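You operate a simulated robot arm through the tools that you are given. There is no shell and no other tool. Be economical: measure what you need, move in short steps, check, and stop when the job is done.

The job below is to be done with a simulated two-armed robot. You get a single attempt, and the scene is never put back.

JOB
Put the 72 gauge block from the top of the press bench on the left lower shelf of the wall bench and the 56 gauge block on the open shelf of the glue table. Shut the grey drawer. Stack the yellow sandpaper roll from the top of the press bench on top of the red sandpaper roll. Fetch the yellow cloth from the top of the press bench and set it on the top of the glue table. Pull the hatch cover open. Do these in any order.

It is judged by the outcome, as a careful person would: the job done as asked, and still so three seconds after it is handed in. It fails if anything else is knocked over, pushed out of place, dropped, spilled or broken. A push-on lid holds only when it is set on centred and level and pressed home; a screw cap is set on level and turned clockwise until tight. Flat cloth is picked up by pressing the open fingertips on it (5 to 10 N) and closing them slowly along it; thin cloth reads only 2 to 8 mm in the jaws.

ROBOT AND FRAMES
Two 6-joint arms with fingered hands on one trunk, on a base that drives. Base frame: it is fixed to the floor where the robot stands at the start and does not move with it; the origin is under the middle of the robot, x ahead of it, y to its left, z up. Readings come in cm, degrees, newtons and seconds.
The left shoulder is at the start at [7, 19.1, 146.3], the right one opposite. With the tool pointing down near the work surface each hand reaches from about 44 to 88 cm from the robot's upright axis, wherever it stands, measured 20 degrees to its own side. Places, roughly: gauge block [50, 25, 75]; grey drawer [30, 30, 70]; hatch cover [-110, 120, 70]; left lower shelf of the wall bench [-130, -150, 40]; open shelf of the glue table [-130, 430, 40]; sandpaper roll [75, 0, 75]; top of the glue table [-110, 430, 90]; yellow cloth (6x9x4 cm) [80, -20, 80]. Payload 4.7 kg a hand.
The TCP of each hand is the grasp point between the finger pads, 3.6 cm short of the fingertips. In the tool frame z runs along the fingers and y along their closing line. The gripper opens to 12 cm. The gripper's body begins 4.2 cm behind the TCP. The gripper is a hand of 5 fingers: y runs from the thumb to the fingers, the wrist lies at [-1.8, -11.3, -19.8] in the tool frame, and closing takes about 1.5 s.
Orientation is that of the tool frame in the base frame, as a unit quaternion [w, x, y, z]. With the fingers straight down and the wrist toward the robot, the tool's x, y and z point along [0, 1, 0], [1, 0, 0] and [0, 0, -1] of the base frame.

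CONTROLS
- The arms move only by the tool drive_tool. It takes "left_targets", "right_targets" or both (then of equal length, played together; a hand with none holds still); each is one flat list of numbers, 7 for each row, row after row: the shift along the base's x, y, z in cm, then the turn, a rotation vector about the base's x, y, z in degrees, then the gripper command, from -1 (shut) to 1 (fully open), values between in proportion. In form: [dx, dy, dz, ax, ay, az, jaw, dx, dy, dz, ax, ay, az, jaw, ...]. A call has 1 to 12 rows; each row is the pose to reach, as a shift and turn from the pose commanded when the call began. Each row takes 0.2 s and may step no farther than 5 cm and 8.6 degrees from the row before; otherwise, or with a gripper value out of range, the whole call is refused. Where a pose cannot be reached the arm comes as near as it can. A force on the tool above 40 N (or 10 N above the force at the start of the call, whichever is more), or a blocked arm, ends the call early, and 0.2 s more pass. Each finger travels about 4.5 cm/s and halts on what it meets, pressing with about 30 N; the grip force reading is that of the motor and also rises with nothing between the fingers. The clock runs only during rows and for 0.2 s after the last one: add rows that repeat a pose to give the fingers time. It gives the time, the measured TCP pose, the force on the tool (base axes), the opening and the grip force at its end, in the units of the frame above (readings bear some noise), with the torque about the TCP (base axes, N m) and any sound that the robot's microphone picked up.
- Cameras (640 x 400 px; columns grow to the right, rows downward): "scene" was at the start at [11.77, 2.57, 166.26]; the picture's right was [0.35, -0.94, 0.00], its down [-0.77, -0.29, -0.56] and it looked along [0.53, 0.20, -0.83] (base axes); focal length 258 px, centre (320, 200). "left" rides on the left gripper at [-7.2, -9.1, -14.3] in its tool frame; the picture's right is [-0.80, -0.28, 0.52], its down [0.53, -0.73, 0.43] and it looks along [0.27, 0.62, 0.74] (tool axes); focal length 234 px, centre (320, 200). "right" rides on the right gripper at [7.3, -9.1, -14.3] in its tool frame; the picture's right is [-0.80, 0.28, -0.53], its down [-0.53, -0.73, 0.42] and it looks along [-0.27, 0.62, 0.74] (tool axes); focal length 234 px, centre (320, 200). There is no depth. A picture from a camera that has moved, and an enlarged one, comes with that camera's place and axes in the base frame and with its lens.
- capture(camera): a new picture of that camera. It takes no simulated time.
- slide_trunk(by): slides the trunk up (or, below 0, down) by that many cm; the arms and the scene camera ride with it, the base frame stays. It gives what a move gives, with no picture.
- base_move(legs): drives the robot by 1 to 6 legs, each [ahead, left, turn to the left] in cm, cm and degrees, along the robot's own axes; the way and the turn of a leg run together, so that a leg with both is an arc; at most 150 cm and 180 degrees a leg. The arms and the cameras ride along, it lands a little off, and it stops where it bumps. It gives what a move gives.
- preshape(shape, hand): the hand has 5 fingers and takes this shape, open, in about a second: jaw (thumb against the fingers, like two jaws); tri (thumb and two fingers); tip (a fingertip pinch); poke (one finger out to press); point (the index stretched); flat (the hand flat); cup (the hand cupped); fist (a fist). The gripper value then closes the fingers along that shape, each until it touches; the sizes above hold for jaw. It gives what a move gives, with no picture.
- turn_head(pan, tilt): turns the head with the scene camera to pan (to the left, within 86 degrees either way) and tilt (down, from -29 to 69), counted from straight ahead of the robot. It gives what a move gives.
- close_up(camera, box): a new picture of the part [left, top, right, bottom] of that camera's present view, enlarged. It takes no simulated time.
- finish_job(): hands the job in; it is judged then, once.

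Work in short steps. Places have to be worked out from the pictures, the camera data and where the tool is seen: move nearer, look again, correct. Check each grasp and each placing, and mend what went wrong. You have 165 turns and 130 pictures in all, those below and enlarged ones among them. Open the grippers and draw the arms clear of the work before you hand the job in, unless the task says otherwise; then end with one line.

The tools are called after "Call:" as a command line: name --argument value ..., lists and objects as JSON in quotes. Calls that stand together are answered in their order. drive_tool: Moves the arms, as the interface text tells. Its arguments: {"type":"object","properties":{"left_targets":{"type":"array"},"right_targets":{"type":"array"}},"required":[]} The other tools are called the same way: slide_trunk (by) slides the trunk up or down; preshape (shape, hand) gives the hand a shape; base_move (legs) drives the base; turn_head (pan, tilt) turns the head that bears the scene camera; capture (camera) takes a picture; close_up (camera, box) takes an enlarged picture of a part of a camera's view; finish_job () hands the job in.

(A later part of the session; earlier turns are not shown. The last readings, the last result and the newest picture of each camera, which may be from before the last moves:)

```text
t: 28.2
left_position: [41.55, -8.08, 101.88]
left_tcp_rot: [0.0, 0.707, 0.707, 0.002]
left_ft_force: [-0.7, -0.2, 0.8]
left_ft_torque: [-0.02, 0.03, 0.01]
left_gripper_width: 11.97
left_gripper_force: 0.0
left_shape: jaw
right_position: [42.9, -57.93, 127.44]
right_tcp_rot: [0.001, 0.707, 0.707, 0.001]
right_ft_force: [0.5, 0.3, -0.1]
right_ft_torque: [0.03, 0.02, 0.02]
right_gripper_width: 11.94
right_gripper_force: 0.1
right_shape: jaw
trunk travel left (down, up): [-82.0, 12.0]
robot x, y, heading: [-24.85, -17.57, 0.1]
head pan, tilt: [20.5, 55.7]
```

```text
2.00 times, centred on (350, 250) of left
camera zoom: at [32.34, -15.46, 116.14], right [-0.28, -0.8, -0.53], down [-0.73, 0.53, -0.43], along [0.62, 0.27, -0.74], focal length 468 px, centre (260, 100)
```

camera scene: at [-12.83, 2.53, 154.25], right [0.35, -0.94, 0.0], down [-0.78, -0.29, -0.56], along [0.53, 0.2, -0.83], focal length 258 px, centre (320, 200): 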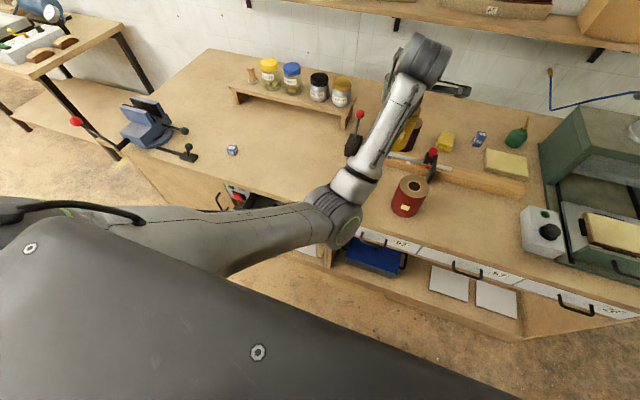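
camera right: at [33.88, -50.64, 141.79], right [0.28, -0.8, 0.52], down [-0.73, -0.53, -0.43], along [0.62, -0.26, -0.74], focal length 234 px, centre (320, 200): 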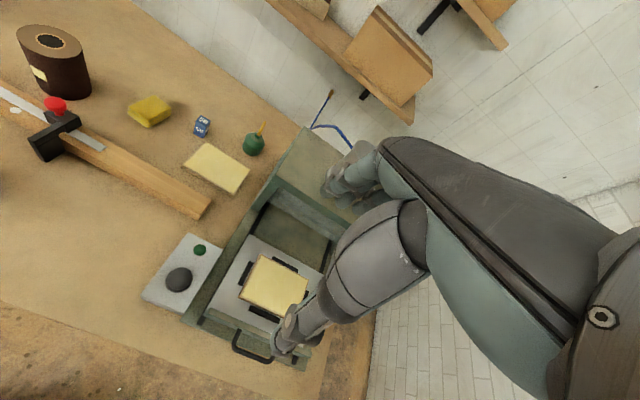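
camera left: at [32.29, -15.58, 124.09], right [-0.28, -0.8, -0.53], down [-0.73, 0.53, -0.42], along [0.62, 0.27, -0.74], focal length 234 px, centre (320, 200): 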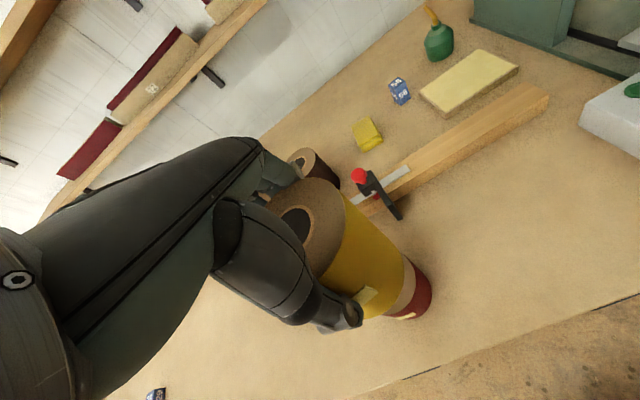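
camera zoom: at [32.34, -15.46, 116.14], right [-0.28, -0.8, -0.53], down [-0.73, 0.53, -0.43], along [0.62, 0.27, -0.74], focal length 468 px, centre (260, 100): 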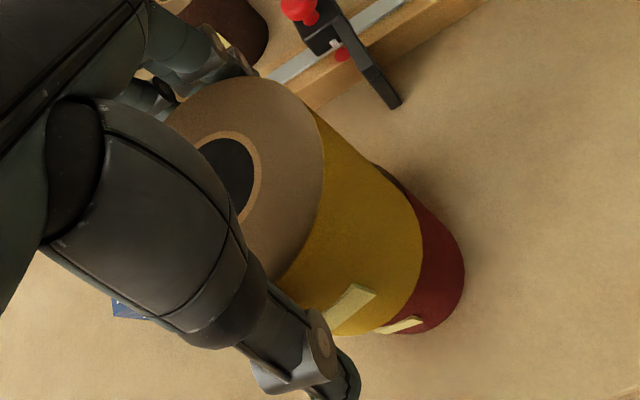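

Clear on both sides. I'm raising straight up slowly.

Call:
drive_tool --left_targets '[0, 0, 1, 0, 0, 0, 1, 0, 0, 2.5, 0, 0, 0, 1, 0, 0, 4, 0, 0, 0, 1, 0, 0, 6, 0, 0, 0, 1, 0, 0, 10, 0, 0, 0, 1, 0, 0, 14, 0, 0, 0, 1]'

Call:
capture --camera "left"

Call:
capture --camera "scene"

```text
t: 29.6
left_position: [43.17, -8.84, 113.79]
left_tcp_rot: [0.0, 0.707, 0.707, 0.002]
left_ft_force: [-0.8, -0.2, 0.4]
left_ft_torque: [-0.02, 0.02, 0.04]
left_gripper_width: 11.98
left_gripper_force: 0.1
left_shape: jaw
left hand out of reach, approached as far as the arm can: row 6
right_position: [43.06, -57.87, 127.4]
right_tcp_rot: [0.001, 0.707, 0.707, 0.002]
right_ft_force: [-0.2, 1.2, -0.3]
right_ft_torque: [0.01, 0.02, -0.03]
right_gripper_width: 11.94
right_gripper_force: 0.2
right_shape: jaw
trunk travel left (down, up): [-82.0, 12.0]
robot x, y, heading: [-24.45, -17.82, -0.3]
head pan, tilt: [20.5, 55.7]
```

```text
93 pictures are left
camera left: at [33.85, -16.25, 128.04], right [-0.28, -0.8, -0.53], down [-0.73, 0.53, -0.42], along [0.62, 0.27, -0.73], focal length 234 px, centre (320, 200)
```

left: 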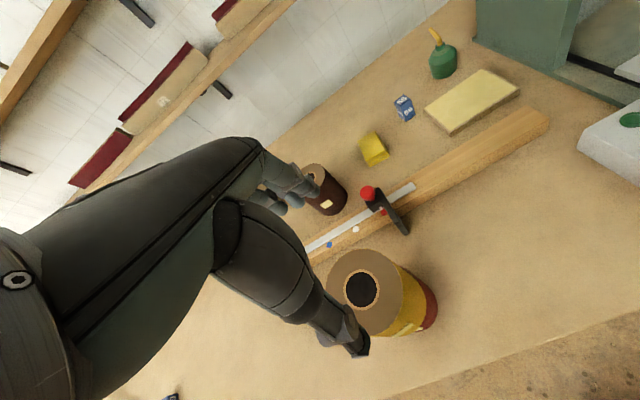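

```text
92 pictures are left
camera scene: at [-12.93, -15.46, 154.25], right [0.35, -0.94, 0.0], down [-0.77, -0.29, -0.56], along [0.53, 0.2, -0.83], focal length 258 px, centre (320, 200)
```

scene: 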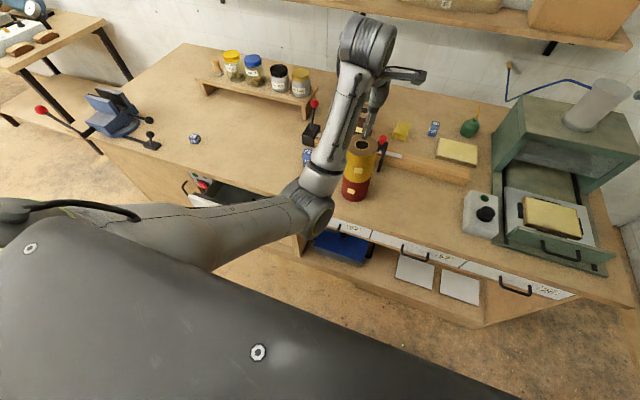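

The yellow roll is stacked on red. Next is the grey drawer on the left, so I'm repositioning the base back and left to face it.

Call:
base_move --legs '[[-12, 0, 0], [0, 25, 0]]'

Call:
capture --camera "scene"

```text
t: 32.3
left_position: [30.86, 16.44, 113.76]
left_tcp_rot: [0.001, 0.708, 0.706, 0.003]
left_ft_force: [-0.2, -0.1, -0.1]
left_ft_torque: [-0.01, 0.0, 0.0]
left_gripper_width: 12.02
left_gripper_force: 0.1
left_shape: jaw
right_position: [30.57, -32.52, 127.33]
right_tcp_rot: [0.001, 0.709, 0.706, 0.002]
right_ft_force: [-0.6, -0.1, -0.1]
right_ft_torque: [0.0, 0.0, 0.02]
right_gripper_width: 11.97
right_gripper_force: 0.0
right_shape: jaw
trunk travel left (down, up): [-82.0, 12.0]
robot x, y, heading: [-37.31, 7.63, -0.2]
head pan, tilt: [20.5, 55.7]
```

```text
91 pictures are left
camera scene: at [-25.23, 10.03, 154.26], right [0.35, -0.94, 0.0], down [-0.77, -0.29, -0.56], along [0.53, 0.2, -0.83], focal length 258 px, centre (320, 200)
```

scene: 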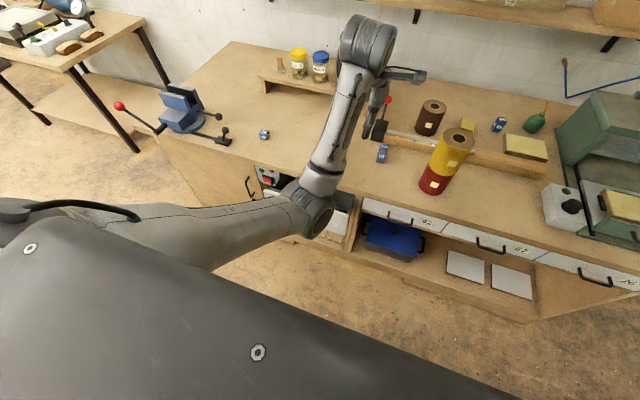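

The arm hides the drawer. I'm backing 15 cm more and tilting the left hand forward (fingers toward the bench), low in front of the drawer.

Call:
base_move --legs '[[-18, 0, 0]]'

Call:
drive_tool --left_targets '[-1, 1.5, -1.5, 0, -7, 0, 1, -2, 3, -3, 0, -14, 0, 1, -3, 4.5, -4.5, 0, -21, 0, 1, -4, 6, -6, 0, -28, 0, 1, -5, 7.5, -7.5, 0, -35, 0, 0.5, -6, 9, -9, 0, -42, 0, 0, -7, 10.5, -10.5, 0, -49, 0, -0.5, -8, 12, -12, 0, -56, 0, -1, -8, 13, -13.5, 0, -63, 0, -1, -8, 13, -15, 0, -65, 0, -1]'

Call:
capture --camera "left"

Call:
capture --camera "scene"

```text
t: 33.8
left_position: [13.5, 16.53, 113.63]
left_tcp_rot: [-0.001, 0.708, 0.706, 0.002]
left_ft_force: [0.7, 0.0, 0.7]
left_ft_torque: [0.04, 0.03, -0.03]
left_gripper_width: 11.98
left_gripper_force: 0.1
left_shape: jaw
right_position: [13.12, -32.42, 127.21]
right_tcp_rot: [0.0, 0.709, 0.705, 0.002]
right_ft_force: [0.1, 0.0, -0.6]
right_ft_torque: [-0.02, 0.03, -0.01]
right_gripper_width: 11.96
right_gripper_force: 0.0
right_shape: jaw
trunk travel left (down, up): [-82.0, 12.0]
robot x, y, heading: [-54.79, 7.62, -0.2]
head pan, tilt: [20.5, 55.7]
```

```text
t: 36.0
left_position: [5.37, 29.77, 98.76]
left_tcp_rot: [0.375, 0.597, 0.595, 0.386]
left_ft_force: [0.1, -0.2, 0.2]
left_ft_torque: [-0.03, 0.04, -0.02]
left_gripper_width: 0.07
left_gripper_force: 0.0
left_shape: jaw
right_position: [12.85, -32.53, 127.4]
right_tcp_rot: [0.001, 0.708, 0.706, 0.002]
right_ft_force: [0.3, 0.1, 1.3]
right_ft_torque: [0.01, -0.01, -0.04]
right_gripper_width: 11.96
right_gripper_force: 0.1
right_shape: jaw
trunk travel left (down, up): [-82.0, 12.0]
robot x, y, heading: [-54.75, 7.2, -0.1]
head pan, tilt: [20.5, 55.7]
```

```text
90 pictures are left
camera left: at [-11.51, 22.31, 96.39], right [0.36, -0.79, -0.49], down [0.07, 0.55, -0.83], along [0.93, 0.27, 0.26], focal length 234 px, centre (320, 200)
```

left: 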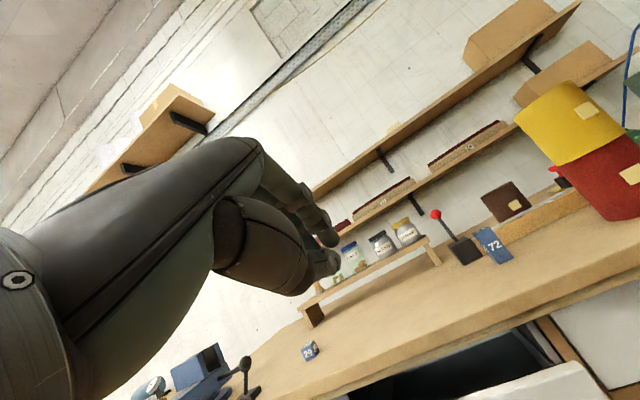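

```text
89 pictures are left
camera scene: at [-42.75, 10.23, 154.26], right [0.34, -0.94, 0.0], down [-0.78, -0.28, -0.56], along [0.53, 0.19, -0.83], focal length 258 px, centre (320, 200)
```

scene: 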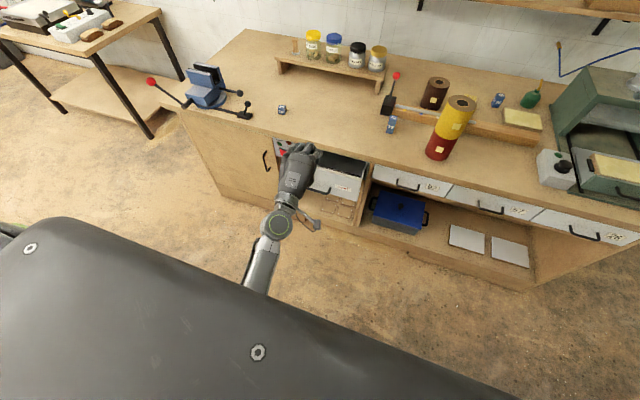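

The tilted pose works. I'm zooming in on the drawer.

Call:
close_up --camera "scene" --box '[250, 120, 410, 240]'

```text
3.33 times, centred on (330, 180) of scene
camera zoom: at [-42.75, 10.23, 154.26], right [0.34, -0.94, 0.0], down [-0.78, -0.28, -0.56], along [0.53, 0.19, -0.83], focal length 862 px, centre (287, 267)
```

zoom: 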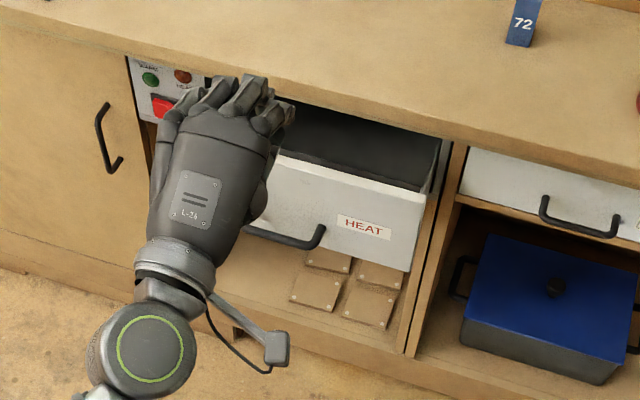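

The grey drawer (HEAT) has its front at x≈21, z 62–75, y 16–46, and needs to close to about x≈31. I'm lowering the hand in front of it, well clear of the buttons on the left.

Call:
drive_tool --left_targets '[0, 0, -3, 0, 0, 0, -1, 0, 0, -6, 0, 0, 0, -1, 0, 0, -9, 0, 0, 0, -1, 0, 0, -12, 0, 0, 0, -1, 0, 0, -15, 0, 0, 0, -1, 0, 0, -18, 0, 0, 0, -1, 0, 0, -21, 0, 0, 0, -1, 0, 0, -24, 0, 0, 0, -1, 0, 0, -27, 0, 0, 0, -1, 0, 0, -27, 0, 0, 0, -1]'

Call:
capture --camera "left"

Call:
close_up --camera "scene" --box '[230, 110, 410, 240]'

```text
t: 38.2
left_position: [0.31, 25.93, 78.52]
left_tcp_rot: [0.379, 0.62, 0.582, 0.365]
left_ft_force: [-0.2, -0.2, -1.0]
left_ft_torque: [0.02, 0.01, 0.0]
left_gripper_width: 0.01
left_gripper_force: 29.6
left_shape: jaw
left hand out of reach, approached as far as the arm can: row 1, 4, 5, 6, 7, 8, 9, 10
right_position: [12.96, -32.44, 127.41]
right_tcp_rot: [0.0, 0.709, 0.706, 0.002]
right_ft_force: [-0.5, 0.9, 0.2]
right_ft_torque: [-0.03, 0.0, 0.02]
right_gripper_width: 11.99
right_gripper_force: 0.0
right_shape: jaw
trunk travel left (down, up): [-82.0, 12.0]
robot x, y, heading: [-54.47, 7.51, -0.2]
head pan, tilt: [20.5, 55.7]
```

```text
87 pictures are left
camera left: at [-17.06, 19.69, 76.74], right [0.3, -0.82, -0.49], down [0.08, 0.54, -0.84], along [0.95, 0.21, 0.23], focal length 234 px, centre (320, 200)
```

left: 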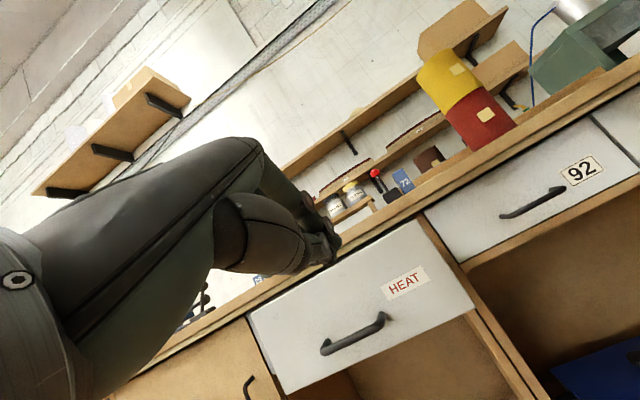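

```text
3.08 times, centred on (320, 175) of scene
camera zoom: at [-42.76, 10.22, 154.26], right [0.34, -0.94, 0.0], down [-0.78, -0.28, -0.56], along [0.53, 0.19, -0.83], focal length 795 px, centre (320, 277)
```

zoom: 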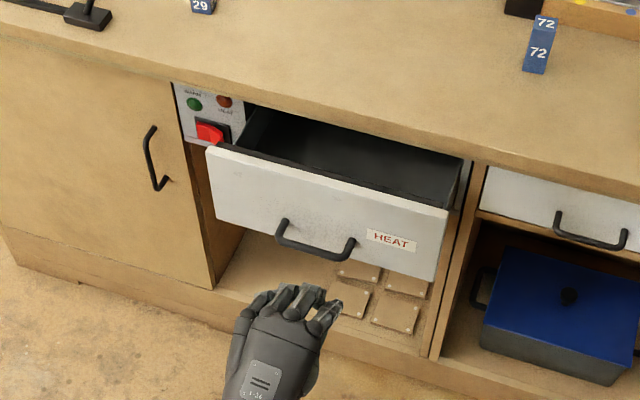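

The panel is at x=20.9, centred at y≈32.5, top about 77.5, with the handle at z≈65. I'm lowering the trunk 5 cm, then bringing the hand to y=32.5 and nearer to the panel.

Call:
slide_trunk --by -5

Call:
drive_tool --left_targets '[2, 1.1, 0, -0.1, -0.25, 0.5, -1, 4, 2.2, 0, -0.2, -0.5, 1, -1, 6, 3.3, 0, -0.3, -0.75, 1.5, -1, 8, 4.4, 0, -0.4, -1, 2, -1, 10, 5.5, 0, -0.5, -1.25, 2.5, -1, 12, 6.6, 0, -0.64, -1.5, 3.1, -1, 12, 6.6, 0, -0.64, -1.5, 3.1, -1]'

Call:
close_up --camera "scene" --box '[230, 110, 410, 240]'

```text
t: 39.1
left_position: [0.27, 26.01, 73.7]
left_tcp_rot: [0.38, 0.62, 0.581, 0.365]
left_ft_force: [-0.2, -1.0, 0.0]
left_ft_torque: [-0.02, 0.0, -0.01]
left_gripper_width: 0.0
left_gripper_force: 29.6
left_shape: jaw
right_position: [12.91, -32.46, 122.45]
right_tcp_rot: [0.001, 0.709, 0.706, 0.002]
right_ft_force: [0.3, 0.4, -0.1]
right_ft_torque: [-0.03, -0.01, 0.02]
right_gripper_width: 11.99
right_gripper_force: 0.0
right_shape: jaw
trunk travel left (down, up): [-77.0, 17.0]
robot x, y, heading: [-54.55, 8.02, -0.5]
head pan, tilt: [20.5, 55.7]
```

```text
t: 40.7
left_position: [4.19, 26.15, 80.14]
left_tcp_rot: [0.382, 0.603, 0.592, 0.374]
left_ft_force: [-0.2, -0.6, -1.3]
left_ft_torque: [0.0, 0.0, -0.01]
left_gripper_width: 0.0
left_gripper_force: 30.1
left_shape: jaw
left hand out of reach, approached as far as the arm can: row 1, 2, 3, 4, 5, 6, 7
right_position: [12.89, -32.54, 122.51]
right_tcp_rot: [0.001, 0.709, 0.705, 0.002]
right_ft_force: [0.4, -0.7, -0.3]
right_ft_torque: [-0.01, -0.01, -0.02]
right_gripper_width: 11.96
right_gripper_force: 0.2
right_shape: jaw
trunk travel left (down, up): [-77.0, 17.0]
robot x, y, heading: [-54.34, 7.87, -0.3]
head pan, tilt: [20.5, 55.7]
```

```text
3.08 times, centred on (320, 175) of scene
camera zoom: at [-42.77, 10.24, 149.26], right [0.34, -0.94, 0.0], down [-0.78, -0.28, -0.56], along [0.53, 0.19, -0.83], focal length 795 px, centre (320, 277)
```

zoom: 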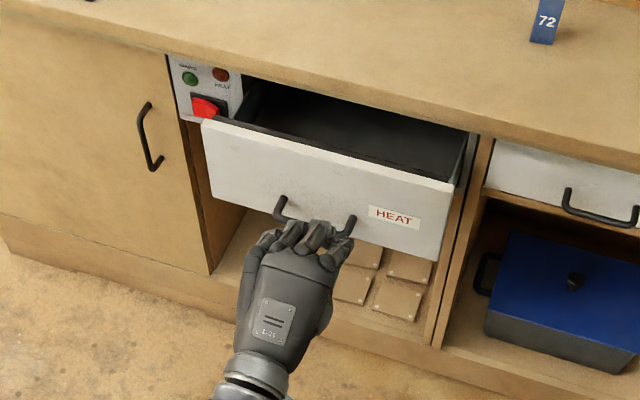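

The pitch limit depends on shoulder height. I'm lowering the trunk 14 cm more so the forearm flattens, then advancing.

Call:
slide_trunk --by -14

Call:
drive_tool --left_targets '[1, 1.1, 1.5, 0, 0, 0, -1, 2, 2.2, 3, 0, 0, 0, -1, 4, 3.3, 4.5, 0, 0, 0, -1, 6, 4.4, 6, 0, 0, 0, -1, 8, 5.5, 6.5, 0, 0, 0, -1, 9, 6.4, 6.8, 0, 0, 0, -1, 9, 6.4, 6.8, 0, 0, 0, -1]'

Call:
close_up --camera "scene" --box '[230, 80, 410, 210]'

```text
t: 42.4
left_position: [4.18, 26.13, 66.05]
left_tcp_rot: [0.382, 0.604, 0.592, 0.373]
left_ft_force: [0.1, -0.7, -1.2]
left_ft_torque: [-0.05, 0.01, -0.01]
left_gripper_width: 0.0
left_gripper_force: 30.0
left_shape: jaw
right_position: [12.93, -32.47, 108.39]
right_tcp_rot: [0.001, 0.709, 0.705, 0.002]
right_ft_force: [0.2, 0.2, 0.4]
right_ft_torque: [-0.03, 0.0, 0.02]
right_gripper_width: 11.98
right_gripper_force: 0.2
right_shape: jaw
trunk travel left (down, up): [-63.0, 31.0]
robot x, y, heading: [-54.49, 7.94, -0.3]
head pan, tilt: [20.5, 55.7]
```

```text
t: 44.0
left_position: [11.28, 28.72, 73.92]
left_tcp_rot: [0.382, 0.606, 0.59, 0.372]
left_ft_force: [-0.4, -0.3, -0.9]
left_ft_torque: [0.01, 0.0, 0.0]
left_gripper_width: 0.01
left_gripper_force: 30.1
left_shape: jaw
left hand out of reach, approached as far as the arm can: row 4, 5, 6, 7
right_position: [12.88, -32.53, 108.4]
right_tcp_rot: [0.0, 0.709, 0.705, 0.002]
right_ft_force: [-0.2, -0.2, 0.5]
right_ft_torque: [-0.06, 0.0, -0.01]
right_gripper_width: 11.98
right_gripper_force: 0.0
right_shape: jaw
trunk travel left (down, up): [-63.0, 31.0]
robot x, y, heading: [-54.3, 7.31, -0.3]
head pan, tilt: [20.5, 55.7]
```

```text
3.08 times, centred on (320, 145) of scene
camera zoom: at [-42.77, 10.26, 135.26], right [0.34, -0.94, 0.0], down [-0.78, -0.28, -0.56], along [0.53, 0.19, -0.83], focal length 795 px, centre (320, 369)
```

zoom: 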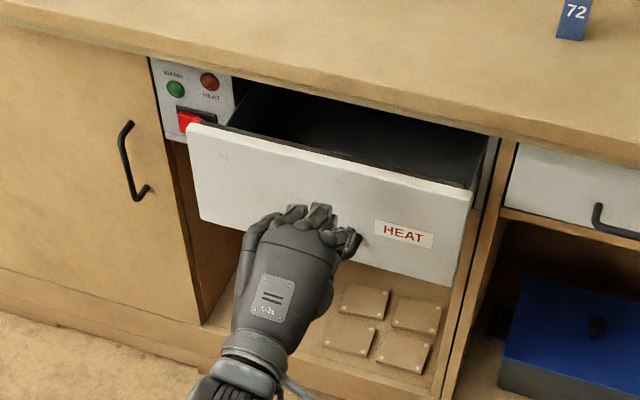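

The hand is in front of the panel centre-ish at z 74. I'm strafing 3.5 cm left and driving forward 12 cm to push the drawer partway.

Call:
base_move --legs '[[0, 3.5, 0], [12, 0, 0]]'

Call:
close_up --camera "scene" --box '[230, 80, 410, 210]'

```text
t: 45.7
left_position: [23.84, 32.06, 74.05]
left_tcp_rot: [0.381, 0.607, 0.59, 0.372]
left_ft_force: [-0.3, -0.2, 0.1]
left_ft_torque: [0.01, 0.03, 0.01]
left_gripper_width: 0.05
left_gripper_force: 30.2
left_shape: jaw
right_position: [25.25, -29.21, 108.33]
right_tcp_rot: [0.0, 0.71, 0.704, 0.002]
right_ft_force: [0.2, -0.6, -0.5]
right_ft_torque: [0.01, 0.02, 0.03]
right_gripper_width: 11.96
right_gripper_force: 0.1
right_shape: jaw
trunk travel left (down, up): [-63.0, 31.0]
robot x, y, heading: [-42.19, 11.42, -0.9]
head pan, tilt: [20.5, 55.7]
```

```text
3.08 times, centred on (320, 145) of scene
camera zoom: at [-30.35, 13.62, 135.26], right [0.34, -0.94, 0.0], down [-0.78, -0.28, -0.56], along [0.53, 0.19, -0.83], focal length 795 px, centre (320, 369)
```

zoom: 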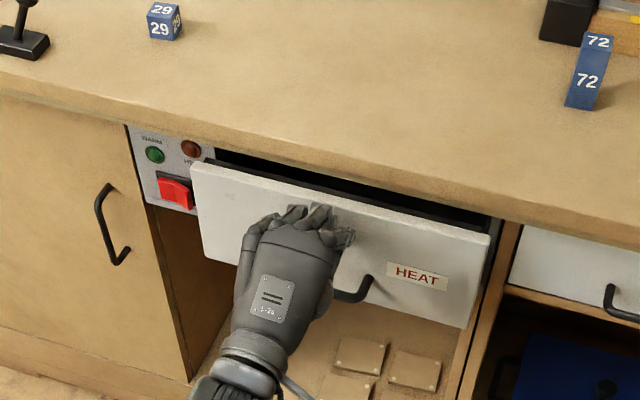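

The drawer is sliding in evenly. I'm driving another 3.5 cm.

Call:
base_move --legs '[[3.5, 0, 0]]'

Call:
close_up --camera "scene" --box '[230, 80, 410, 210]'

```text
t: 46.6
left_position: [27.28, 31.91, 74.0]
left_tcp_rot: [0.381, 0.607, 0.59, 0.371]
left_ft_force: [0.2, -0.3, 0.0]
left_ft_torque: [0.03, -0.01, 0.03]
left_gripper_width: 0.0
left_gripper_force: 30.1
left_shape: jaw
right_position: [28.59, -29.33, 108.45]
right_tcp_rot: [0.0, 0.71, 0.704, 0.002]
right_ft_force: [-0.3, 0.4, -0.3]
right_ft_torque: [0.01, 0.01, -0.02]
right_gripper_width: 11.94
right_gripper_force: 0.1
right_shape: jaw
trunk travel left (down, up): [-63.0, 31.0]
robot x, y, heading: [-38.57, 11.24, -0.7]
head pan, tilt: [20.5, 55.7]
```

```text
3.08 times, centred on (320, 145) of scene
camera zoom: at [-26.99, 13.63, 135.27], right [0.34, -0.94, 0.0], down [-0.78, -0.28, -0.56], along [0.53, 0.19, -0.83], focal length 795 px, centre (320, 369)
```

zoom: 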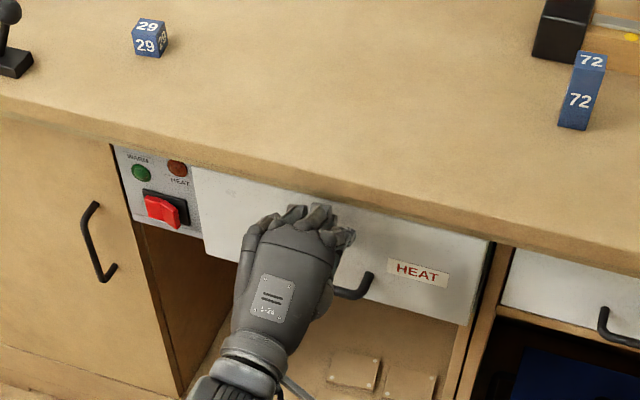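

Nearly flush. The last bit goes with the arm, which is force-limited.

Call:
drive_tool --left_targets '[0.5, 0, 0, 0, 0, 0, -1, 1, 0, 0, 0, 0, 0, -1, 1.5, 0, 0, 0, 0, 0, -1, 2, 0, 0, 0, 0, 0, -1, 2.5, 0, 0, 0, 0, 0, -1, 3, 0, 0, 0, 0, 0, -1]'

Call:
close_up --camera "scene" --box '[230, 80, 410, 210]'

```text
t: 48.0
left_position: [28.68, 29.43, 74.54]
left_tcp_rot: [0.381, 0.609, 0.589, 0.371]
left_ft_force: [-3.6, 0.4, -4.6]
left_ft_torque: [-0.1, 0.07, 0.07]
left_gripper_width: 0.0
left_gripper_force: 30.0
left_shape: jaw
left hand out of reach, approached as far as the arm can: row 3, 4, 5, 6
right_position: [28.55, -29.4, 108.47]
right_tcp_rot: [0.0, 0.711, 0.704, 0.002]
right_ft_force: [0.5, -1.1, -0.1]
right_ft_torque: [-0.01, -0.05, -0.05]
right_gripper_width: 11.99
right_gripper_force: 0.1
right_shape: jaw
trunk travel left (down, up): [-63.0, 31.0]
robot x, y, heading: [-38.76, 11.38, -0.3]
head pan, tilt: [20.5, 55.7]
```

```text
3.08 times, centred on (320, 145) of scene
camera zoom: at [-26.99, 13.57, 135.25], right [0.34, -0.94, 0.0], down [-0.78, -0.28, -0.56], along [0.53, 0.19, -0.83], focal length 795 px, centre (320, 369)
```

zoom: 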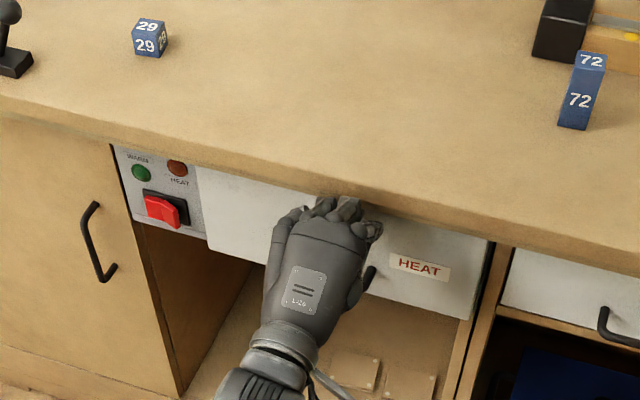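

Now it looks flush. I'm backing off to inspect it.

Call:
base_move --legs '[[-15, 0, 0]]'

Call:
close_up --camera "scene" --box '[230, 60, 470, 220]'

Call:
capture --camera "left"

```text
t: 49.3
left_position: [13.76, 29.4, 74.76]
left_tcp_rot: [0.381, 0.608, 0.589, 0.371]
left_ft_force: [0.4, -0.3, -0.5]
left_ft_torque: [0.0, 0.02, 0.02]
left_gripper_width: 0.04
left_gripper_force: 29.7
left_shape: jaw
right_position: [13.59, -29.26, 108.53]
right_tcp_rot: [0.0, 0.71, 0.704, 0.002]
right_ft_force: [0.3, -0.6, 0.4]
right_ft_torque: [0.02, -0.02, 0.01]
right_gripper_width: 11.96
right_gripper_force: 0.0
right_shape: jaw
trunk travel left (down, up): [-63.0, 31.0]
robot x, y, heading: [-53.76, 11.45, -0.4]
head pan, tilt: [20.5, 55.7]
```

```text
2.50 times, centred on (350, 140) of scene
camera zoom: at [-41.92, 13.72, 135.27], right [0.34, -0.94, 0.0], down [-0.78, -0.28, -0.56], along [0.53, 0.19, -0.83], focal length 646 px, centre (245, 350)
```

zoom: 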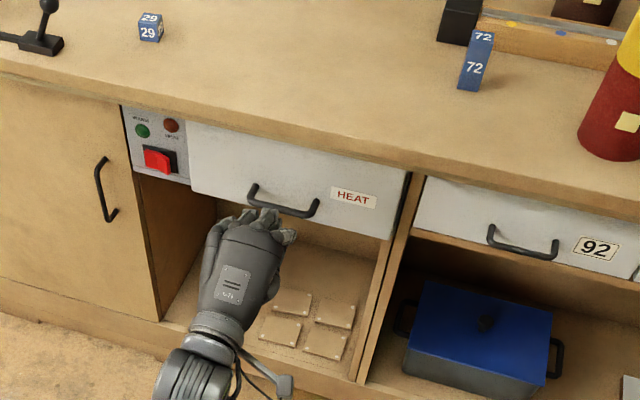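

```text
79 pictures are left
camera left: at [-3.36, 22.65, 72.66], right [0.33, -0.81, -0.48], down [0.08, 0.53, -0.84], along [0.94, 0.23, 0.24], focal length 234 px, centre (320, 200)
```

left: 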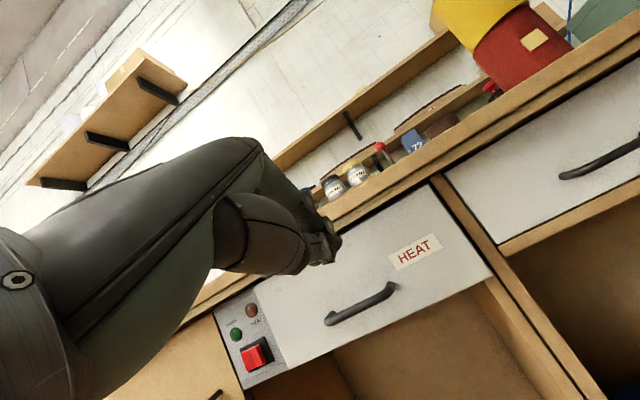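

The panel now measures about x=31.8. I'm zooming in on its edges to see whether any gap remains.

Call:
close_up --camera "left" --box '[200, 170, 560, 395]'

Call:
close_up --camera "scene" --box '[360, 100, 460, 165]'

```text
1.78 times, centred on (380, 282) of left
camera zoom: at [-3.36, 22.65, 72.66], right [0.33, -0.81, -0.48], down [0.08, 0.53, -0.84], along [0.94, 0.23, 0.24], focal length 416 px, centre (213, 53)
```

zoom: 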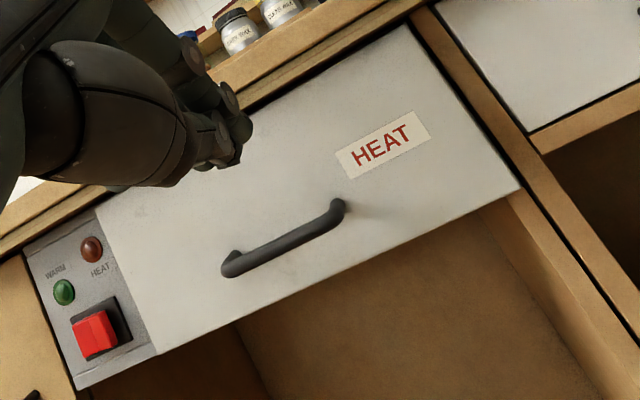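

```text
6.15 times, centred on (410, 132) of scene
camera zoom: at [-41.92, 13.72, 135.27], right [0.34, -0.94, 0.0], down [-0.78, -0.28, -0.56], along [0.53, 0.19, -0.83], focal length 1591 px, centre (-234, 615)
```

zoom: 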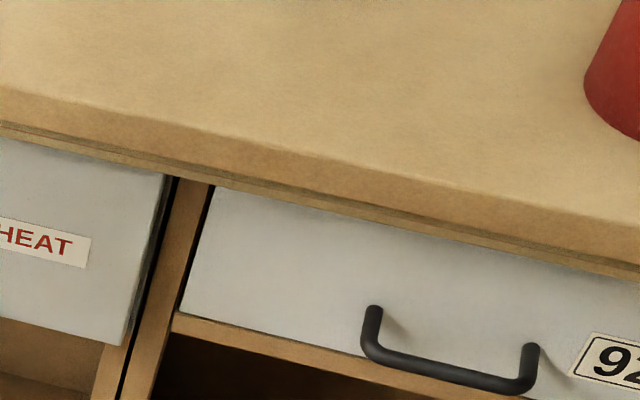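

The drawer bottom edge runs continuous with the fixed button panel, so it looks flush. I'll give one more firm push to confirm it's home.

Call:
base_move --legs '[[14.3, 0, 0]]'

Call:
drive_tool --left_targets '[0.4, 0, -0.4, 0, 0, 0, -1, 0.8, 0, -0.8, 0, 0, 0, -1, 1.2, 0, -1.2, 0, 0, 0, -1, 1.6, 0, -1.6, 0, 0, 0, -1, 2, 0, -1.6, 0, 0, 0, -1]'

```text
t: 50.7
left_position: [28.11, 29.41, 74.6]
left_tcp_rot: [0.381, 0.608, 0.589, 0.371]
left_ft_force: [0.6, 0.0, 0.0]
left_ft_torque: [-0.01, -0.02, 0.0]
left_gripper_width: 0.01
left_gripper_force: 30.5
left_shape: jaw
right_position: [27.99, -29.26, 108.3]
right_tcp_rot: [0.001, 0.71, 0.704, 0.001]
right_ft_force: [0.4, -0.4, -1.2]
right_ft_torque: [0.01, 0.05, 0.02]
right_gripper_width: 11.99
right_gripper_force: 0.0
right_shape: jaw
trunk travel left (down, up): [-63.0, 31.0]
robot x, y, heading: [-39.73, 11.0, -0.6]
head pan, tilt: [20.5, 55.7]
```

```text
t: 51.9
left_position: [28.38, 27.83, 74.1]
left_tcp_rot: [0.38, 0.611, 0.587, 0.371]
left_ft_force: [0.3, -1.3, 0.6]
left_ft_torque: [-0.03, 0.01, 0.0]
left_gripper_width: 0.0
left_gripper_force: 29.7
left_shape: jaw
left hand out of reach, approached as far as the arm can: row 1, 2, 3, 4, 5
right_position: [27.91, -29.22, 108.41]
right_tcp_rot: [0.001, 0.71, 0.705, 0.001]
right_ft_force: [0.9, -0.5, 1.1]
right_ft_torque: [0.02, 0.01, 0.03]
right_gripper_width: 11.95
right_gripper_force: 0.1
right_shape: jaw
trunk travel left (down, up): [-63.0, 31.0]
robot x, y, heading: [-39.5, 11.29, -0.4]
head pan, tilt: [20.5, 55.7]
```

Not yet touching it. I'm nudging the base in small amounts against the panel.

Call:
base_move --legs '[[1.6, 0, 0]]'

Call:
close_up --camera "scene" --box '[230, 60, 470, 220]'

```text
t: 52.8
left_position: [29.34, 27.93, 74.05]
left_tcp_rot: [0.38, 0.61, 0.588, 0.371]
left_ft_force: [-18.8, -1.9, 1.3]
left_ft_torque: [0.01, -0.14, 0.0]
left_gripper_width: 0.0
left_gripper_force: 29.8
left_shape: jaw
right_position: [29.12, -29.16, 108.65]
right_tcp_rot: [0.002, 0.709, 0.705, 0.004]
right_ft_force: [0.5, -0.7, 0.1]
right_ft_torque: [-0.02, -0.01, 0.0]
right_gripper_width: 11.99
right_gripper_force: 0.1
right_shape: jaw
trunk travel left (down, up): [-63.0, 31.0]
robot x, y, heading: [-38.45, 11.34, -0.3]
head pan, tilt: [20.5, 55.7]
stopped in leg 1: the force on the tool passed its limit (the readings are from after the stop); the commanded pose is now the measured one
```

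```text
2.50 times, centred on (350, 140) of scene
camera zoom: at [-26.59, 13.56, 135.28], right [0.34, -0.94, 0.0], down [-0.77, -0.28, -0.57], along [0.53, 0.19, -0.82], focal length 646 px, centre (245, 350)
```

zoom: 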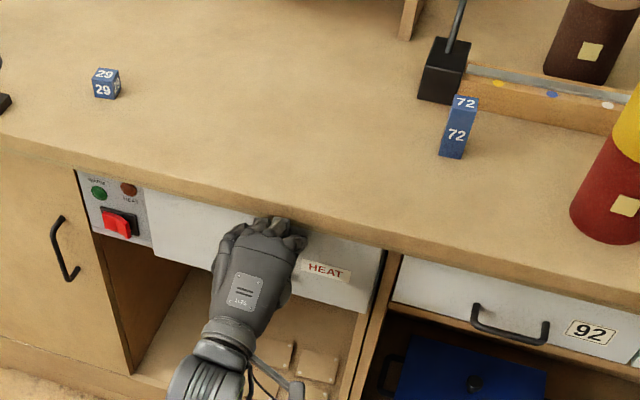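

The hard stop beyond 40 N at x=29.3 means the drawer is fully home. I'm backing away, raising the trunk, and rolling the left hand so its closing line is horizontal for handling the blocks.

Call:
base_move --legs '[[-18, 0, 0]]'

Call:
slide_trunk --by 25

Call:
drive_tool --left_targets '[1, 0, 1, 7.1, 0, -4.1, -0.5, 2, 0, 2, 14.2, 0, -8.2, 0, 3, 0, 3, 21.3, 0, -12.3, 0.5, 4, 0, 4, 28.4, 0, -16.4, 1, 5, 0, 5, 35.5, 0, -20.5, 1, 6, 0, 6, 42.6, 0, -24.6, 1, 7, 0, 7, 49.6, 0, -28.6, 1, 8, 0, 8, 56.7, 0, -32.7, 1, 9, 0, 8, 63.8, 0, -36.8, 1, 10, 0, 8, 70.9, 0, -40.9, 1, 10, 0, 8, 78, 0, -45, 1, 10, 0, 8, 78, 0, -45, 1]'

Call:
capture --camera "scene"

```text
t: 54.2
left_position: [11.73, 27.88, 73.9]
left_tcp_rot: [0.38, 0.611, 0.588, 0.37]
left_ft_force: [0.2, 0.5, -0.3]
left_ft_torque: [-0.02, -0.01, 0.01]
left_gripper_width: 0.01
left_gripper_force: 29.9
left_shape: jaw
right_position: [11.25, -29.19, 108.49]
right_tcp_rot: [0.001, 0.711, 0.704, 0.002]
right_ft_force: [0.9, -0.3, -0.4]
right_ft_torque: [0.0, -0.05, -0.03]
right_gripper_width: 11.94
right_gripper_force: 0.1
right_shape: jaw
trunk travel left (down, up): [-63.0, 31.0]
robot x, y, heading: [-55.8, 11.29, -0.6]
head pan, tilt: [20.5, 55.7]
```

```text
t: 56.8
left_position: [11.62, 27.92, 98.94]
left_tcp_rot: [0.381, 0.611, 0.588, 0.37]
left_ft_force: [0.2, 0.1, -0.9]
left_ft_torque: [-0.05, -0.02, 0.01]
left_gripper_width: 0.0
left_gripper_force: 30.0
left_shape: jaw
right_position: [11.38, -29.23, 133.47]
right_tcp_rot: [0.001, 0.71, 0.704, 0.002]
right_ft_force: [-0.4, -0.2, -0.2]
right_ft_torque: [0.01, 0.01, 0.01]
right_gripper_width: 11.97
right_gripper_force: 0.0
right_shape: jaw
trunk travel left (down, up): [-88.0, 6.0]
robot x, y, heading: [-56.09, 11.37, -0.5]
head pan, tilt: [20.5, 55.7]
```

```text
t: 59.4
left_position: [21.71, 27.88, 106.79]
left_tcp_rot: [0.025, 0.873, -0.029, 0.487]
left_ft_force: [0.9, -0.3, 0.0]
left_ft_torque: [-0.01, 0.01, 0.01]
left_gripper_width: 11.95
left_gripper_force: 0.0
left_shape: jaw
right_position: [11.38, -29.19, 133.44]
right_tcp_rot: [0.0, 0.71, 0.704, 0.003]
right_ft_force: [-0.8, -0.1, 0.5]
right_ft_torque: [0.02, -0.01, 0.01]
right_gripper_width: 11.96
right_gripper_force: 0.2
right_shape: jaw
trunk travel left (down, up): [-88.0, 6.0]
robot x, y, heading: [-56.12, 10.96, -0.4]
head pan, tilt: [20.5, 55.7]
```

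```text
75 pictures are left
camera scene: at [-44.16, 13.76, 160.26], right [0.34, -0.94, 0.0], down [-0.78, -0.28, -0.56], along [0.53, 0.19, -0.83], focal length 258 px, centre (320, 200)
```

scene: 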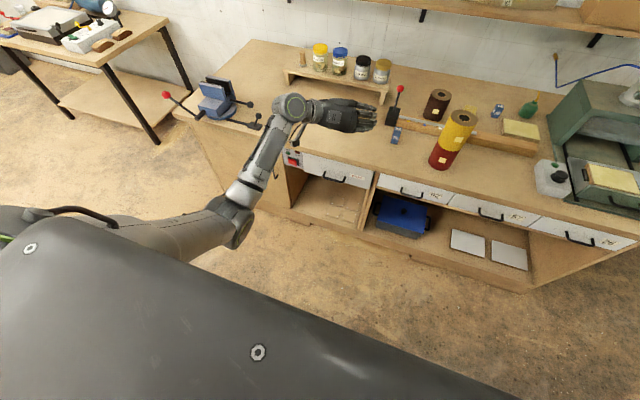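

The pitched, lateral-closing pose is reachable. I'm measuring the 72 block with both cameras.

Call:
close_up --camera "scene" --box '[350, 70, 550, 180]'

Call:
capture --camera "left"

```text
3.20 times, centred on (450, 125) of scene
camera zoom: at [-44.16, 13.76, 160.26], right [0.34, -0.94, 0.0], down [-0.78, -0.28, -0.56], along [0.53, 0.19, -0.83], focal length 827 px, centre (-96, 440)
```

zoom: 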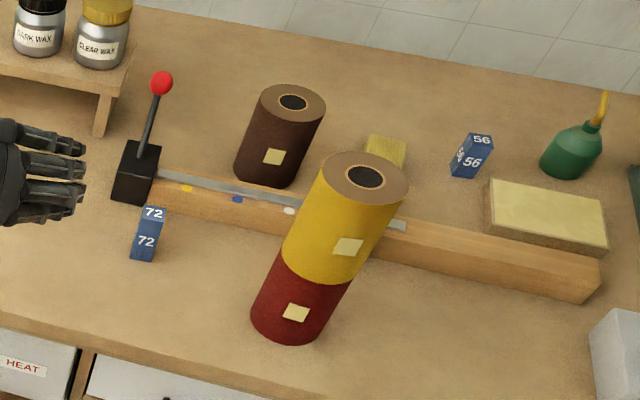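

```text
73 pictures are left
camera left: at [6.43, 38.16, 108.01], right [0.04, 0.26, -0.96], down [0.69, 0.69, 0.22], along [0.72, -0.68, -0.15], focal length 234 px, centre (320, 200)
```

left: 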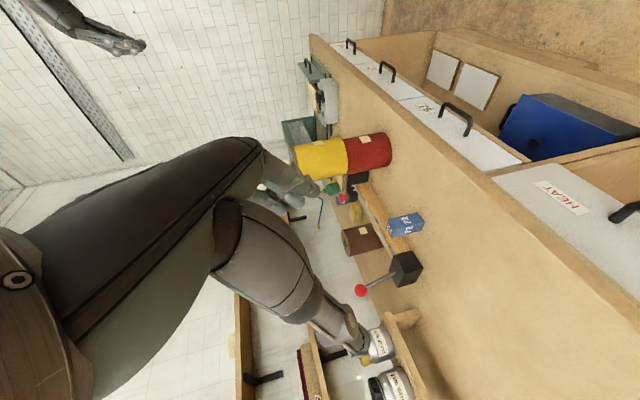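

Drawer flush, confirmed. The 72 block is centred at about [48.2, 11.8, 83.2]. I'm moving the base closer so the left hand can reach it.

Call:
base_move --legs '[[28, -12, 0]]'

Call:
close_up --camera "scene" --box '[280, 80, 480, 280]'

```text
t: 61.5
left_position: [49.31, 15.6, 106.9]
left_tcp_rot: [0.025, 0.872, -0.026, 0.487]
left_ft_force: [-0.9, 0.0, 0.5]
left_ft_torque: [0.0, 0.02, -0.04]
left_gripper_width: 11.98
left_gripper_force: 0.1
left_shape: jaw
right_position: [39.07, -41.54, 133.66]
right_tcp_rot: [0.002, 0.709, 0.705, 0.002]
right_ft_force: [-0.7, -0.7, 0.3]
right_ft_torque: [-0.02, 0.01, 0.02]
right_gripper_width: 11.98
right_gripper_force: 0.0
right_shape: jaw
trunk travel left (down, up): [-88.0, 6.0]
robot x, y, heading: [-28.18, -1.3, -0.5]
head pan, tilt: [20.5, 55.7]
```

```text
2.00 times, centred on (380, 180) of scene
camera zoom: at [-16.59, 1.35, 160.28], right [0.34, -0.94, 0.0], down [-0.77, -0.28, -0.56], along [0.53, 0.19, -0.83], focal length 517 px, centre (200, 240)
```

zoom: 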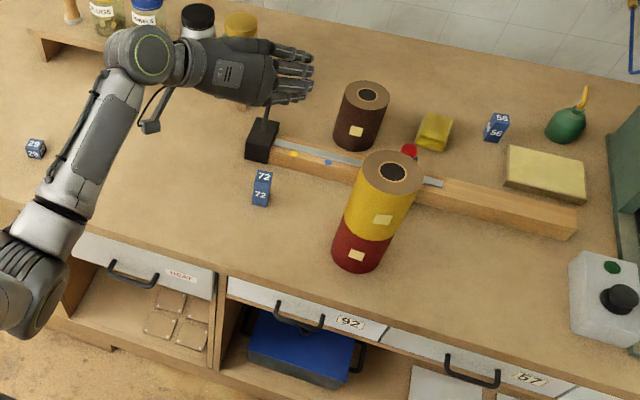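

The block is reconfirmed at [48.0, 11.8]. I'm moving to a pre-grasp point behind and above it, keeping clear of the roll stack.

Call:
drive_tool --left_targets '[-2.5, 0, -3, 0, 0, 0, 1, -5, 0, -6, 0, 0, 0, 1, -7.5, -1, -9, 0, 0, 0, 1, -9.3, -2, -12, 0, 0, 0, 1, -9.3, -3.2, -15, 0, 0, 0, 1, -9.3, -3.2, -15, 0, 0, 0, 1]'

Call:
capture --camera "left"

Call:
close_up --camera "scene" --box '[240, 100, 440, 260]'

```text
t: 62.9
left_position: [40.2, 12.54, 91.76]
left_tcp_rot: [0.024, 0.873, -0.027, 0.487]
left_ft_force: [-0.5, -0.2, -0.6]
left_ft_torque: [0.02, -0.01, 0.0]
left_gripper_width: 11.95
left_gripper_force: 0.0
left_shape: jaw
right_position: [39.34, -41.53, 133.47]
right_tcp_rot: [0.001, 0.709, 0.705, 0.002]
right_ft_force: [0.4, 0.1, 0.0]
right_ft_torque: [0.01, 0.01, 0.02]
right_gripper_width: 11.96
right_gripper_force: 0.1
right_shape: jaw
trunk travel left (down, up): [-88.0, 6.0]
robot x, y, heading: [-28.21, -1.26, -0.6]
head pan, tilt: [20.5, 55.7]
```

```text
71 pictures are left
camera left: at [24.74, 22.69, 92.88], right [0.04, 0.26, -0.96], down [0.69, 0.69, 0.22], along [0.72, -0.68, -0.15], focal length 234 px, centre (320, 200)
```

left: 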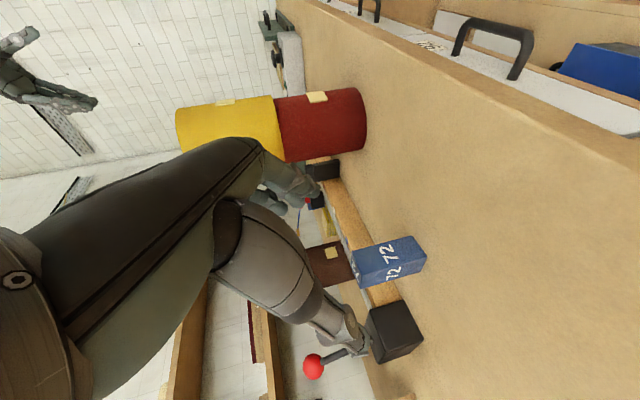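

```text
2.50 times, centred on (340, 180) of scene
camera zoom: at [-16.37, 1.25, 160.26], right [0.34, -0.94, 0.0], down [-0.78, -0.28, -0.56], along [0.53, 0.19, -0.83], focal length 646 px, centre (270, 250)
```

zoom: 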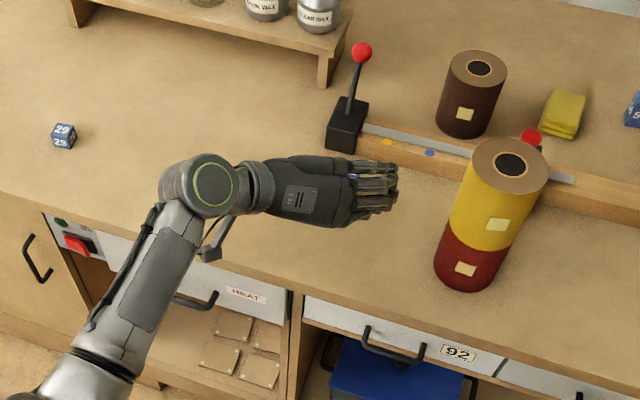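

The left camera also agrees, with the block at [48, 12, 83.5]. I'm advancing along the tool axis to straddle it.

Call:
drive_tool --left_targets '[2.5, -0.2, -1.5, 0, 0, 0, 1, 5, -0.4, -3, 0, 0, 0, 1, 7, -0.6, -4.5, 0, 0, 0, 1, 8.2, -0.7, -5.6, 0, 0, 0, 1, 8.2, -0.7, -5.6, 0, 0, 0, 1]'

Call:
capture --camera "left"

Call:
close_up --camera "scene" --box '[300, 120, 420, 220]'

```text
t: 64.1
left_position: [48.27, 11.77, 86.18]
left_tcp_rot: [0.024, 0.872, -0.026, 0.487]
left_ft_force: [0.4, 0.1, 0.3]
left_ft_torque: [0.0, 0.02, 0.02]
left_gripper_width: 11.98
left_gripper_force: 0.1
left_shape: jaw
right_position: [39.18, -41.59, 133.42]
right_tcp_rot: [0.0, 0.709, 0.705, 0.001]
right_ft_force: [-0.5, -0.5, 0.0]
right_ft_torque: [0.01, -0.01, 0.04]
right_gripper_width: 11.98
right_gripper_force: 0.0
right_shape: jaw
trunk travel left (down, up): [-88.0, 6.0]
robot x, y, heading: [-28.29, -0.66, -0.5]
head pan, tilt: [20.5, 55.7]
```

```text
69 pictures are left
camera left: at [32.87, 21.99, 87.37], right [0.04, 0.26, -0.96], down [0.69, 0.69, 0.22], along [0.72, -0.68, -0.15], focal length 234 px, centre (320, 200)
```

left: 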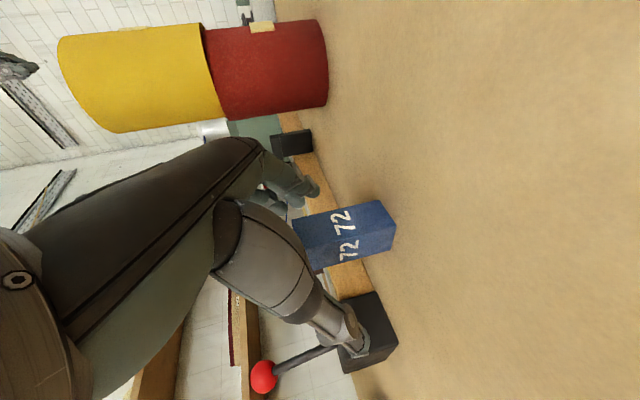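

```text
4.00 times, centred on (360, 170) of scene
camera zoom: at [-16.44, 1.27, 160.26], right [0.34, -0.94, 0.0], down [-0.78, -0.28, -0.56], along [0.53, 0.19, -0.83], focal length 1034 px, centre (160, 320)
```

zoom: 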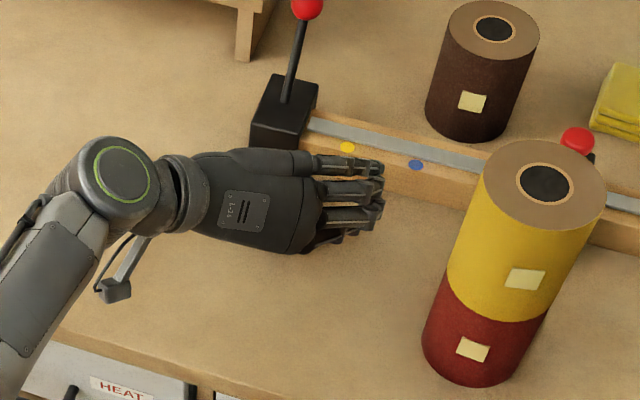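

The block sits between thumb and fingers, with room below. I'm lowering 1.2 cm and closing gently.

Call:
drive_tool --left_targets '[0, 0, -0.6, 0, 0, 0, 1, 0, 0, -1.2, 0, 0, 0, 1, 0, 0, -1.2, 0, 0, 0, 0.6, 0, 0, -1.2, 0, 0, 0, 0.2, 0, 0, -1.2, 0, 0, 0, -0.2, 0, 0, -1.2, 0, 0, 0, -0.6, 0, 0, -1.2, 0, 0, 0, -1, 0, 0, -1.2, 0, 0, 0, -1, 0, 0, -1.2, 0, 0, 0, -1, 0, 0, -1.2, 0, 0, 0, -1]'

Call:
capture --camera "left"

```text
t: 66.3
left_position: [48.31, 11.67, 85.01]
left_tcp_rot: [0.025, 0.873, -0.026, 0.487]
left_ft_force: [-1.0, 0.4, -0.5]
left_ft_torque: [0.01, -0.03, 0.01]
left_gripper_width: 1.15
left_gripper_force: 22.5
left_shape: jaw
right_position: [39.25, -41.41, 133.43]
right_tcp_rot: [0.0, 0.71, 0.704, 0.002]
right_ft_force: [0.1, 1.0, -0.5]
right_ft_torque: [0.02, -0.01, 0.02]
right_gripper_width: 11.96
right_gripper_force: 0.0
right_shape: jaw
trunk travel left (down, up): [-88.0, 6.0]
robot x, y, heading: [-28.16, -1.2, -0.5]
head pan, tilt: [20.5, 55.7]
```

```text
67 pictures are left
camera left: at [32.94, 21.95, 86.17], right [0.04, 0.26, -0.96], down [0.69, 0.69, 0.22], along [0.72, -0.68, -0.15], focal length 234 px, centre (320, 200)
```

left: 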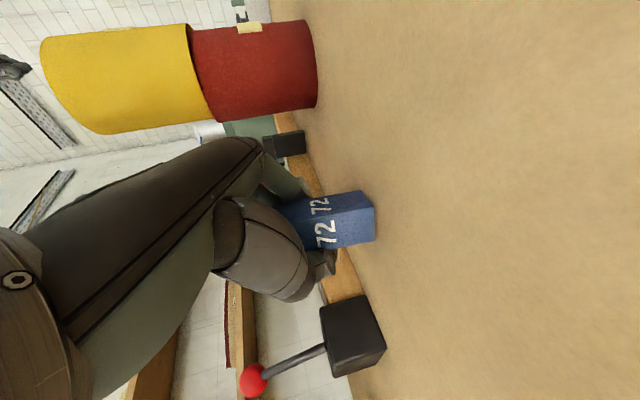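

Width reads 1.15 while the force is still rising. I'm holding the squeeze a bit longer and lifting 3 cm to test.

Call:
drive_tool --left_targets '[0, 0, 0, 0, 0, 0, -1, 0, 0, 0, 0, 0, 0, -1, 0, 0, 1, 0, 0, 0, -1, 0, 0, 2, 0, 0, 0, -1, 0, 0, 3, 0, 0, 0, -1]'

Call:
capture --camera "left"

```text
t: 67.5
left_position: [48.47, 11.75, 87.86]
left_tcp_rot: [0.025, 0.873, -0.027, 0.487]
left_ft_force: [0.8, -0.2, -1.5]
left_ft_torque: [0.0, -0.04, -0.01]
left_gripper_width: 1.4
left_gripper_force: 29.6
left_shape: jaw
right_position: [39.31, -41.53, 133.48]
right_tcp_rot: [0.001, 0.71, 0.705, 0.002]
right_ft_force: [-0.2, -0.7, -0.1]
right_ft_torque: [-0.01, 0.01, 0.06]
right_gripper_width: 11.96
right_gripper_force: 0.1
right_shape: jaw
trunk travel left (down, up): [-88.0, 6.0]
robot x, y, heading: [-28.38, -1.42, -0.6]
head pan, tilt: [20.5, 55.7]
```

```text
66 pictures are left
camera left: at [32.93, 21.91, 89.1], right [0.04, 0.26, -0.96], down [0.69, 0.69, 0.22], along [0.72, -0.68, -0.15], focal length 234 px, centre (320, 200)
```

left: 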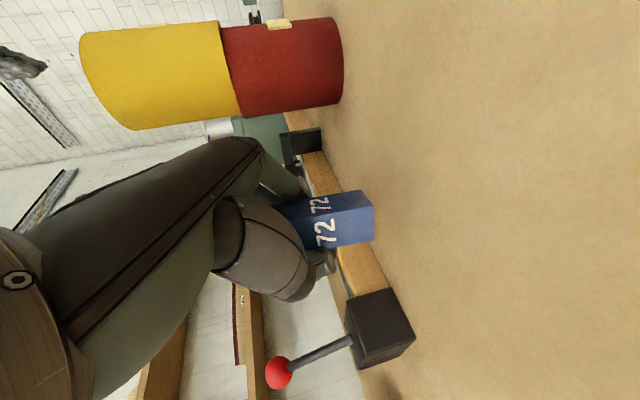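

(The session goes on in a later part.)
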